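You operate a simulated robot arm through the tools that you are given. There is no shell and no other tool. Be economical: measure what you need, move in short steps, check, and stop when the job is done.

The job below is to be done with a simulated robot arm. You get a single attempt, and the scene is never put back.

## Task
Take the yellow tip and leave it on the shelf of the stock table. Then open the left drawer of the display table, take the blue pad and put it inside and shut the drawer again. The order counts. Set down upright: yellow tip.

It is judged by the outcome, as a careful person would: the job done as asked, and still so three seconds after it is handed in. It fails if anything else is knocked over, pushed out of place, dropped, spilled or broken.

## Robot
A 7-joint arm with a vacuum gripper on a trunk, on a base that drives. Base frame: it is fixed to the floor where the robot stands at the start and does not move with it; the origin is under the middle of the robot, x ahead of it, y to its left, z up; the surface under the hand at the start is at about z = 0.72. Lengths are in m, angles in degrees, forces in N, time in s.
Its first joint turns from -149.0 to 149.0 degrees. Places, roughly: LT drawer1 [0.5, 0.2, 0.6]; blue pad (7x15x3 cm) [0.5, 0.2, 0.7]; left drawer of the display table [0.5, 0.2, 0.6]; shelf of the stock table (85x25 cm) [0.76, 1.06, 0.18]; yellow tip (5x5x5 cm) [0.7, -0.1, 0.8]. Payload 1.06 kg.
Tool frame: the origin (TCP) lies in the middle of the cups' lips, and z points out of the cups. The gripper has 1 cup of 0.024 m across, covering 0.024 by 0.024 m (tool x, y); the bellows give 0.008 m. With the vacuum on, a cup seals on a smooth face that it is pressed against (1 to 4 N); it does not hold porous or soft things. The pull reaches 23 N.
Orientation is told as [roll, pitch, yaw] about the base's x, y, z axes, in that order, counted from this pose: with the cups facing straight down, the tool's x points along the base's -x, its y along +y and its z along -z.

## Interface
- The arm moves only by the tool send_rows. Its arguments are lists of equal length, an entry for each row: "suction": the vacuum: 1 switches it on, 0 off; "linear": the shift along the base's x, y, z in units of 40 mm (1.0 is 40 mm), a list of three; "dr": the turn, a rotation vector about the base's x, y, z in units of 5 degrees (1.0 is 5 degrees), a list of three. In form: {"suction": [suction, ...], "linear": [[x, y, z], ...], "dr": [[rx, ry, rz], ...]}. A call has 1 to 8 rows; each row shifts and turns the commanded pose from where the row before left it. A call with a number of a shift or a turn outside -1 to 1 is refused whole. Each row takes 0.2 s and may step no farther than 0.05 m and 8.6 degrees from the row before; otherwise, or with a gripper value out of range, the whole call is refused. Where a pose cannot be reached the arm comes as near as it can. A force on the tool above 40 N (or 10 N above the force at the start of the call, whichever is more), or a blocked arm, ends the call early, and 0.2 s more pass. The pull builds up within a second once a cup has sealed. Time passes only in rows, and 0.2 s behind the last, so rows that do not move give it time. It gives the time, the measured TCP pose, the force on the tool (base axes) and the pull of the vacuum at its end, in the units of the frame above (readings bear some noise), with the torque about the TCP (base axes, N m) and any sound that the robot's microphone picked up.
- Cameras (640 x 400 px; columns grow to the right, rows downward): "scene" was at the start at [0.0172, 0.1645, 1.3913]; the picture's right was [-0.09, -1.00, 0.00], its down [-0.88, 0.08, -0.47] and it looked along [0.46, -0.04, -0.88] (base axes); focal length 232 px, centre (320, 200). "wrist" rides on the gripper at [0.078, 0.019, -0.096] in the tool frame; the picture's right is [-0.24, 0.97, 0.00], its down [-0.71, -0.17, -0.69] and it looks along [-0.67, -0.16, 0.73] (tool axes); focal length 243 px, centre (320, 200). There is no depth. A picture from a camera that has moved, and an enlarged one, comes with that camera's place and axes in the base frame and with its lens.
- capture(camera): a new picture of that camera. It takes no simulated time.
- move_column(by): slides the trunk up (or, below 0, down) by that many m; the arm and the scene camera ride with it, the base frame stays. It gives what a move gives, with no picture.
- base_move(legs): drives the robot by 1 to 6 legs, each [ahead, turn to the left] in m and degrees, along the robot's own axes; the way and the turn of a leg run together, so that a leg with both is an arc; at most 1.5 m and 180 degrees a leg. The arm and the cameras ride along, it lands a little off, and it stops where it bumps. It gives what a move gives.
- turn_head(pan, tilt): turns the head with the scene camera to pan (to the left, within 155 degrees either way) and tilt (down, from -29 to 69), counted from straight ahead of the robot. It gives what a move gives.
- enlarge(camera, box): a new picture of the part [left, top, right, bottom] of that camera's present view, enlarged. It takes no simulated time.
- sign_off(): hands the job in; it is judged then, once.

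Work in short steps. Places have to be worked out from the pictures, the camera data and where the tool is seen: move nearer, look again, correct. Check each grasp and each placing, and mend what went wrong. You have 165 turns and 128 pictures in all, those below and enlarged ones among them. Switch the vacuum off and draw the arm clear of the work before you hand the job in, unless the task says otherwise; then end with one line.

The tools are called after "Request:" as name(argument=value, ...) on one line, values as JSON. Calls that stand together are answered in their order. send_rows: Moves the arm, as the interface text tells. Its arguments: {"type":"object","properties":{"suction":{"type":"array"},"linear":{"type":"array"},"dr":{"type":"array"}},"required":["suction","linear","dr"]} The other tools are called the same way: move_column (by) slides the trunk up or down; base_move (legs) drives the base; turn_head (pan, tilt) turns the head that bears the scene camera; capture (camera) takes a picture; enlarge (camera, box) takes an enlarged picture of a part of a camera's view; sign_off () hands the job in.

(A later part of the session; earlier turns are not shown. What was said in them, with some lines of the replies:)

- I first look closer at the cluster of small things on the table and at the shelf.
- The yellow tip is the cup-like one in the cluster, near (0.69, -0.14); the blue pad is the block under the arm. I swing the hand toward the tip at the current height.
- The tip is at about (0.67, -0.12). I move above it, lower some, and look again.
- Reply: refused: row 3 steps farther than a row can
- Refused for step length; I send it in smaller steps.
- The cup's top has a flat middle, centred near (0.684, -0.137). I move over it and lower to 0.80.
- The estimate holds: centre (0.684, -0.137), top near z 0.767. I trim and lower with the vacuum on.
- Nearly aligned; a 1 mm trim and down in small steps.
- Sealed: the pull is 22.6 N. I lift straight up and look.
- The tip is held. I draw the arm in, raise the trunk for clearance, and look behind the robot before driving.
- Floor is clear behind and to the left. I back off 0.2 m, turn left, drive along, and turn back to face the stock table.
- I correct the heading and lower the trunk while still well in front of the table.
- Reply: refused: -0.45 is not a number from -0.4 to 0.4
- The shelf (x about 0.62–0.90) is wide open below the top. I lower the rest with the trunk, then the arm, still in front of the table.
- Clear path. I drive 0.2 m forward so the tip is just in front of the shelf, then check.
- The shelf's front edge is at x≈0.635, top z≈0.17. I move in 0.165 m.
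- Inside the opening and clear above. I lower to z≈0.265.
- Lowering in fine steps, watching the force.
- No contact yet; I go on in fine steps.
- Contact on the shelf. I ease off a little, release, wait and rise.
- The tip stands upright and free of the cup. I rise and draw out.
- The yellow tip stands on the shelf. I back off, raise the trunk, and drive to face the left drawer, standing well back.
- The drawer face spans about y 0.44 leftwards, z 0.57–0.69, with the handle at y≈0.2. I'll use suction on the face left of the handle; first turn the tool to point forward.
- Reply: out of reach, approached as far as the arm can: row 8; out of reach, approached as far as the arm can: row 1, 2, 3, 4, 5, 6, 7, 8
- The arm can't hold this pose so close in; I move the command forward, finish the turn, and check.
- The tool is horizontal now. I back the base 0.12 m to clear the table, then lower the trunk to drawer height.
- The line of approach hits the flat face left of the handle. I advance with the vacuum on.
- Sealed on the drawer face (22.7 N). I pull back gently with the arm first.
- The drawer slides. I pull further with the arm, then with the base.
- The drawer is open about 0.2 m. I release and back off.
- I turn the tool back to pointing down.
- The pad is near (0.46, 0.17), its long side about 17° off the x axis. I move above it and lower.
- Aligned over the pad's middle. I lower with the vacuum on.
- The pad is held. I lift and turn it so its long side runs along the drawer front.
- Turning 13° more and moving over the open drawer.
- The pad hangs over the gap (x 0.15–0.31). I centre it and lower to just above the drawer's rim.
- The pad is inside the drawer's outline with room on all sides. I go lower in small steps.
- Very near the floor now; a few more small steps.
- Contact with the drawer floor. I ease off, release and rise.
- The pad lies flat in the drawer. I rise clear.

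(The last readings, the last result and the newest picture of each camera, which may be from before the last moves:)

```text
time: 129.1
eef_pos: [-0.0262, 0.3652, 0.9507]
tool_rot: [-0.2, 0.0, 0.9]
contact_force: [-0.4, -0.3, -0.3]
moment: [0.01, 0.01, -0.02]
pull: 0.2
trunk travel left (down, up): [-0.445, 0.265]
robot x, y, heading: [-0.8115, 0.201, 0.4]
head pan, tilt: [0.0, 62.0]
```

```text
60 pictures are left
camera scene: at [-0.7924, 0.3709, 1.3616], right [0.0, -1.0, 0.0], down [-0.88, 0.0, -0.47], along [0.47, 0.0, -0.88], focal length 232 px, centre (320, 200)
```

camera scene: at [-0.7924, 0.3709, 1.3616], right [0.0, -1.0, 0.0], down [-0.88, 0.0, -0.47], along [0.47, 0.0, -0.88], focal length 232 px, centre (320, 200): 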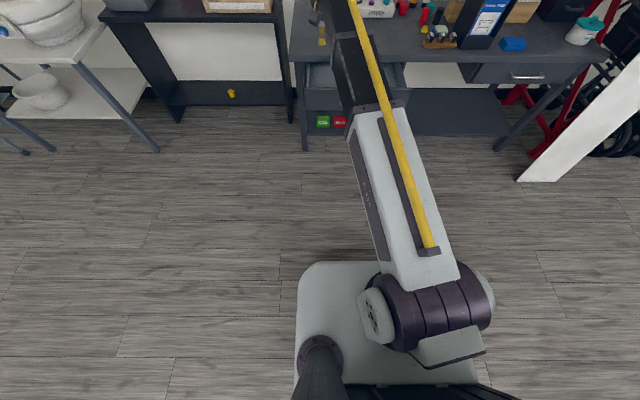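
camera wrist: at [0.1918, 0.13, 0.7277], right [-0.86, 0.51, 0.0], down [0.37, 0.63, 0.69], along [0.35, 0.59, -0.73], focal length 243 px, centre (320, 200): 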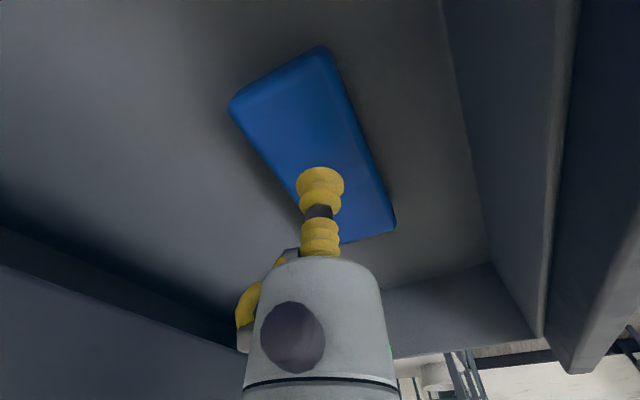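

Now I turn the tool to point forward again.

Request:
send_rows(suction=[0, 0, 0, 0, 0, 0, 0, 0], linear=[[0, 0, 0], [0, 0, 0], [0, 0, 0], [0, 0, 0], [0, 0, 0], [0, 0, 0], [0, 0, 0], [0, 0, 0]], dr=[[0, -1, 0], [0, -1, 0], [0, -1, 0], [0, -1, 0], [0, -1, 0], [0, -1, 0], [0, -1, 0], [0, -1, 0]])

Request:
send_rows(suction=[0, 0, 0, 0, 0, 0, 0, 0], linear=[[0, 0, 0], [0, 0, 0], [0, 0, 0], [0, 0, 0], [0, 0, 0], [0, 0, 0], [0, 0, 0], [0, 0, 0]], dr=[[0, -1, 0], [0, -1, 0], [0, -1, 0], [0, -1, 0], [0, -1, 0], [0, -1, 0], [0, -1, 0], [0, -1, 0]])

Request:
send_rows(suction=[0, 0, 0], linear=[[0, 0, 0], [0, 0, 0], [0, 0, 0]], dr=[[0, -1, 0], [0, -1, 0], [0, 0, 0]])

```text
time: 130.9
eef_pos: [-0.0266, 0.3669, 0.9498]
tool_rot: [-1.0, -40.1, 1.0]
contact_force: [-0.5, -0.2, 0.7]
moment: [0.02, 0.02, 0.04]
pull: 0.0
trunk travel left (down, up): [-0.445, 0.265]
robot x, y, heading: [-0.8088, 0.2003, -0.1]
head pan, tilt: [0.0, 62.0]
```

```text
time: 132.7
eef_pos: [-0.0269, 0.3688, 0.9508]
tool_rot: [-5.0, -80.1, 4.9]
contact_force: [-0.3, 0.2, 0.6]
moment: [-0.01, 0.0, 0.01]
pull: 0.0
trunk travel left (down, up): [-0.445, 0.265]
robot x, y, heading: [-0.8113, 0.199, -0.1]
head pan, tilt: [0.0, 62.0]
```

```text
time: 133.5
eef_pos: [-0.027, 0.3674, 0.9503]
tool_rot: [-93.7, -89.3, 93.6]
contact_force: [0.2, 0.6, 0.1]
moment: [0.06, 0.04, -0.03]
pull: 0.0
trunk travel left (down, up): [-0.445, 0.265]
robot x, y, heading: [-0.8125, 0.1958, 0.1]
head pan, tilt: [0.0, 62.0]
```

Request:
move_column(by=-0.32)

Request:
base_move(legs=[[0.11, 0]])

Request:
capture(camera="wrist")

Request:
capture(camera="scene")

```text
time: 136.7
eef_pos: [-0.0265, 0.3675, 0.6312]
tool_rot: [-91.8, -89.2, 91.6]
contact_force: [0.1, 0.5, 0.6]
moment: [-0.01, -0.01, -0.02]
pull: 0.2
trunk travel left (down, up): [-0.125, 0.585]
robot x, y, heading: [-0.8109, 0.1987, -0.3]
head pan, tilt: [0.0, 62.0]
```

```text
time: 137.9
eef_pos: [0.0832, 0.3678, 0.631]
tool_rot: [-91.9, -89.2, 91.8]
contact_force: [-0.2, -0.5, -0.2]
moment: [0.01, 0.03, 0.0]
pull: 0.1
trunk travel left (down, up): [-0.125, 0.585]
robot x, y, heading: [-0.6985, 0.2035, 0.2]
head pan, tilt: [0.0, 62.0]
```

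```text
59 pictures are left
camera wrist: at [-0.0122, 0.3871, 0.5525], right [0.0, 0.98, 0.22], down [-0.69, -0.16, 0.71], along [0.73, -0.15, 0.67], focal length 243 px, centre (320, 200)
```

wrist: 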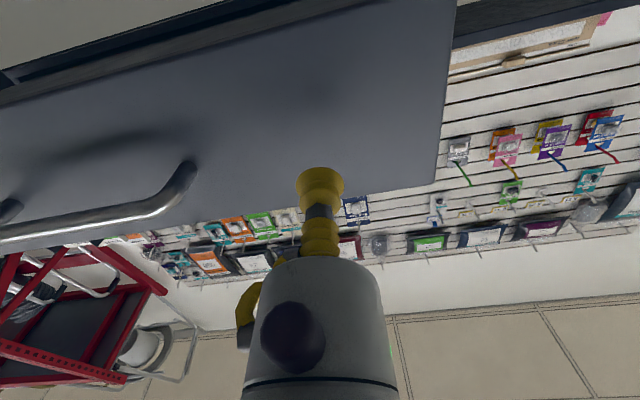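

```text
58 pictures are left
camera scene: at [-0.6832, 0.3713, 1.0416], right [0.0, -1.0, 0.0], down [-0.88, 0.0, -0.47], along [0.47, 0.0, -0.88], focal length 232 px, centre (320, 200)
```

scene: 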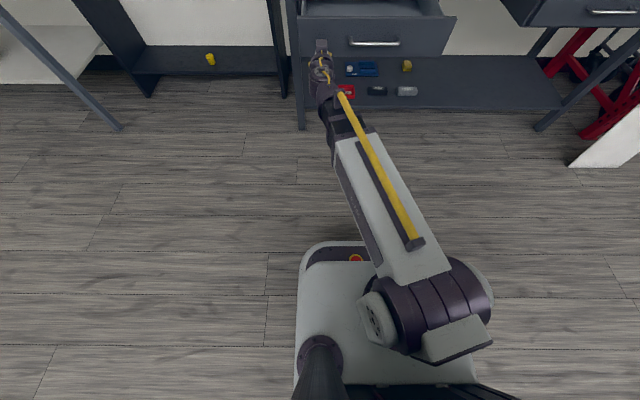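

The cup faces the drawer front. I push with the vacuum off.

Request:
send_rows(suction=[0, 0, 0, 0, 0, 0, 0, 0], linear=[[0.4, 0, 0], [0.4, 0, 0], [0.3, 0, 0], [0.4, 0, 0], [0.5, 0, 0], [0.5, 0, 0], [0.5, 0, 0], [0, 0, 0]], dr=[[0, 0, 0], [0, 0, 0], [0, 0, 0], [0, 0, 0], [0, 0, 0], [0, 0, 0], [0, 0, 0], [0, 0, 0]])

Request:
capture(camera="scene")

```text
time: 139.7
eef_pos: [0.2025, 0.3703, 0.6317]
tool_rot: [-91.6, -89.2, 91.6]
contact_force: [-0.6, -0.3, 0.1]
moment: [-0.03, 0.04, -0.01]
pull: 0.1
trunk travel left (down, up): [-0.125, 0.585]
robot x, y, heading: [-0.697, 0.2015, 0.2]
head pan, tilt: [0.0, 62.0]
```

```text
57 pictures are left
camera scene: at [-0.6831, 0.3713, 1.0416], right [0.0, -1.0, 0.0], down [-0.88, 0.0, -0.47], along [0.47, 0.0, -0.88], focal length 232 px, centre (320, 200)
```

scene: 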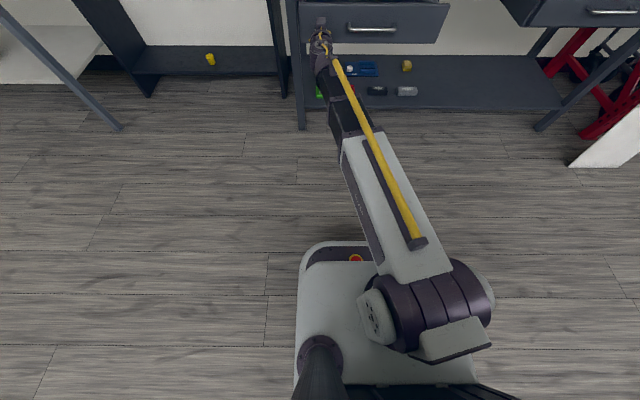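

The drawer moves in. I go on pushing toward x≈0.32.

Request:
send_rows(suction=[0, 0, 0, 0, 0, 0, 0], linear=[[0.4, 0, 0], [0.4, 0, 0], [0.4, 0, 0], [0.4, 0, 0], [0.4, 0, 0], [0.4, 0, 0], [0, 0, 0]], dr=[[0, 0, 0], [0, 0, 0], [0, 0, 0], [0, 0, 0], [0, 0, 0], [0, 0, 0], [0, 0, 0]])

Request:
capture(camera="scene")

Request:
capture(camera="wrist")

```text
time: 141.3
eef_pos: [0.2983, 0.3679, 0.632]
tool_rot: [-91.7, -89.3, 91.5]
contact_force: [-0.9, -0.4, 0.0]
moment: [0.0, 0.0, 0.0]
pull: 0.0
trunk travel left (down, up): [-0.125, 0.585]
robot x, y, heading: [-0.6988, 0.1993, 0.3]
head pan, tilt: [0.0, 62.0]
```

```text
56 pictures are left
camera scene: at [-0.6831, 0.3713, 1.0416], right [0.0, -1.0, 0.0], down [-0.88, 0.0, -0.47], along [0.47, 0.0, -0.88], focal length 232 px, centre (320, 200)
```

scene: 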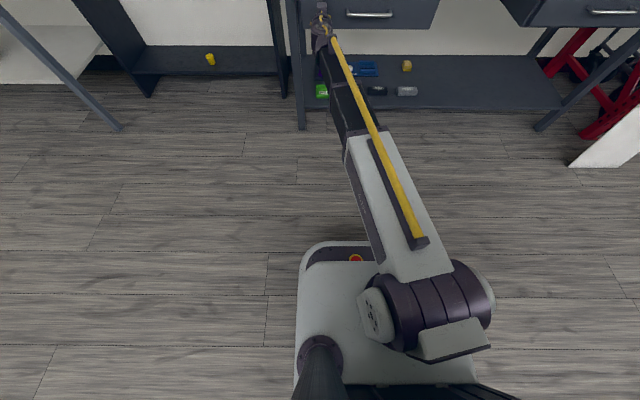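

```text
55 pictures are left
camera wrist: at [0.2033, 0.3869, 0.5535], right [0.0, 0.98, 0.22], down [-0.69, -0.16, 0.71], along [0.73, -0.15, 0.67], focal length 243 px, centre (320, 200)
```

wrist: 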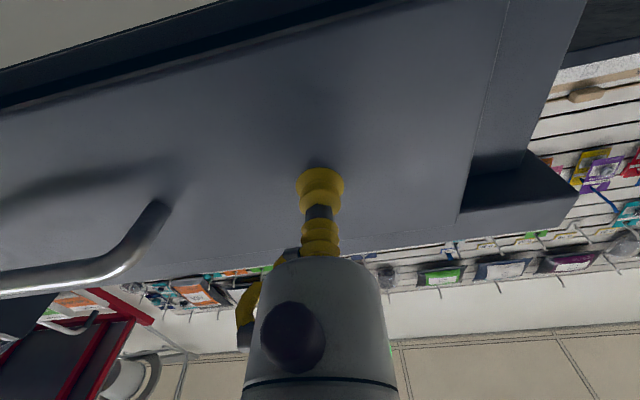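

About 2.5 cm left. I push on in small steps until it stops.

Request:
send_rows(suction=[0, 0, 0, 0, 0, 0], linear=[[0.2, 0, 0], [0.2, 0, 0], [0.15, 0, 0], [0.1, 0, 0], [0.1, 0, 0], [0, 0, 0]], dr=[[0, 0, 0], [0, 0, 0], [0, 0, 0], [0, 0, 0], [0, 0, 0], [0, 0, 0]])

Request:
capture(camera="wrist")

```text
time: 142.7
eef_pos: [0.3289, 0.3692, 0.6322]
tool_rot: [-91.2, -89.1, 91.2]
contact_force: [-3.3, 0.1, -1.9]
moment: [-0.01, -0.02, -0.02]
pull: 0.1
trunk travel left (down, up): [-0.125, 0.585]
robot x, y, heading: [-0.7016, 0.1987, 0.5]
head pan, tilt: [0.0, 62.0]
```

```text
54 pictures are left
camera wrist: at [0.2346, 0.3872, 0.5532], right [0.0, 0.98, 0.22], down [-0.69, -0.16, 0.71], along [0.73, -0.15, 0.67], focal length 243 px, centre (320, 200)
```

wrist: 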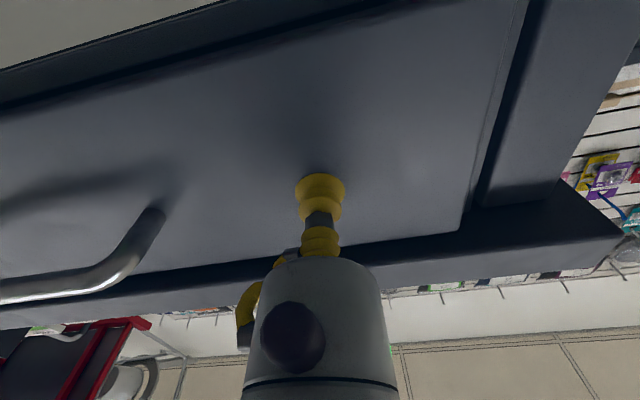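

It looks as it did when shut. One more small push to confirm the stop, then retreat.

Request:
send_rows(suction=[0, 0, 0], linear=[[0.05, 0, 0], [0.05, 0, 0], [0, 0, 0]], dr=[[0, 0, 0], [0, 0, 0], [0, 0, 0]])

Request:
capture(camera="wrist")

```text
time: 143.5
eef_pos: [0.3331, 0.37, 0.6321]
tool_rot: [-91.7, -89.2, 91.7]
contact_force: [-5.4, 1.1, -2.1]
moment: [-0.04, -0.04, -0.08]
pull: 0.1
trunk travel left (down, up): [-0.125, 0.585]
robot x, y, heading: [-0.6999, 0.2001, 0.2]
head pan, tilt: [0.0, 62.0]
```

```text
53 pictures are left
camera wrist: at [0.2375, 0.387, 0.5534], right [0.0, 0.98, 0.22], down [-0.69, -0.16, 0.71], along [0.73, -0.15, 0.67], focal length 243 px, centre (320, 200)
```

wrist: 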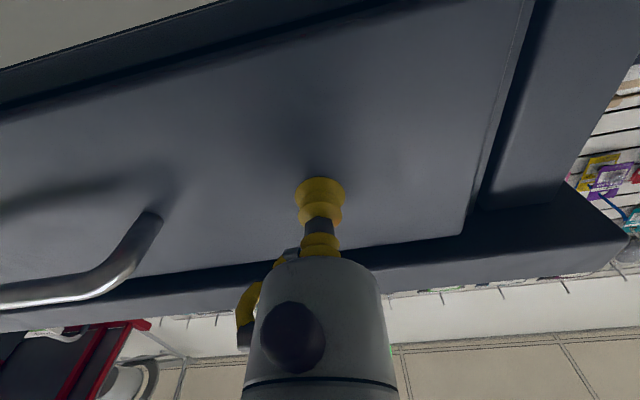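

The drawer is at its stop. I back the arm and base away and look over the whole scene.

Request:
send_rows(suction=[0, 0, 0, 0], linear=[[-0.3, 0, 0], [-0.8, 0, 0], [-0.8, 0, 0], [0, 0, 0]], dr=[[0, 0, 0], [0, 0, 0], [0, 0, 0], [0, 0, 0]])

Request:
base_move(legs=[[-0.25, 0]])

Request:
turn_head(pan=5, tilt=35)

Request:
capture(camera="scene")

Request:
enlarge(camera="scene", box=[150, 100, 450, 290])

```text
time: 144.5
eef_pos: [0.2572, 0.3669, 0.6315]
tool_rot: [-91.7, -89.2, 91.6]
contact_force: [0.2, 0.0, -0.3]
moment: [0.01, 0.02, -0.04]
pull: 0.0
trunk travel left (down, up): [-0.125, 0.585]
robot x, y, heading: [-0.6998, 0.2026, 0.5]
head pan, tilt: [0.0, 62.0]
```

```text
time: 146.3
eef_pos: [-0.0063, 0.3744, 0.6326]
tool_rot: [-91.6, -89.2, 92.4]
contact_force: [-0.6, -0.1, 0.1]
moment: [0.02, -0.01, 0.03]
pull: 0.1
trunk travel left (down, up): [-0.125, 0.585]
robot x, y, heading: [-0.9625, 0.2006, 0.8]
head pan, tilt: [0.0, 62.0]
```

```text
time: 147.2
eef_pos: [-0.0078, 0.3756, 0.6313]
tool_rot: [-91.7, -89.3, 92.4]
contact_force: [0.3, -0.5, 0.0]
moment: [-0.04, 0.02, 0.04]
pull: 0.1
trunk travel left (down, up): [-0.125, 0.585]
robot x, y, heading: [-0.9618, 0.1977, 0.7]
head pan, tilt: [5.0, 35.0]
```

```text
52 pictures are left
camera scene: at [-0.9237, 0.3768, 1.0781], right [0.1, -0.99, 0.0], down [-0.57, -0.06, -0.82], along [0.81, 0.08, -0.57], focal length 232 px, centre (320, 200)
```

scene: 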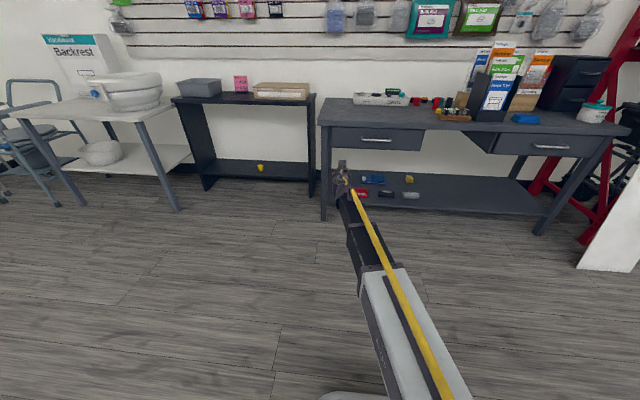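

```text
2.11 times, centred on (300, 195) of scene
camera zoom: at [-0.9237, 0.3768, 1.0781], right [0.1, -0.99, 0.0], down [-0.57, -0.06, -0.82], along [0.81, 0.08, -0.57], focal length 490 px, centre (362, 210)
```

zoom: 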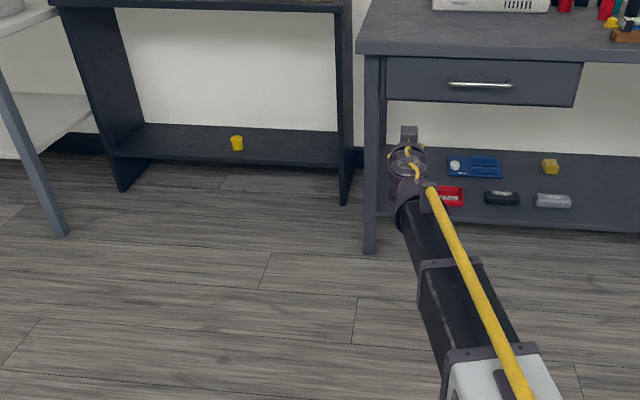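

The tip stands upright on the shelf, the drawer is shut with the pad inside, the vacuum is off and the arm is clear. I hand in.

Request:
sign_off()

```text
The job is handed in.
```

The yellow tip stands upright on the stock table's shelf, and the blue pad is inside the display table's left drawer, which is shut again.
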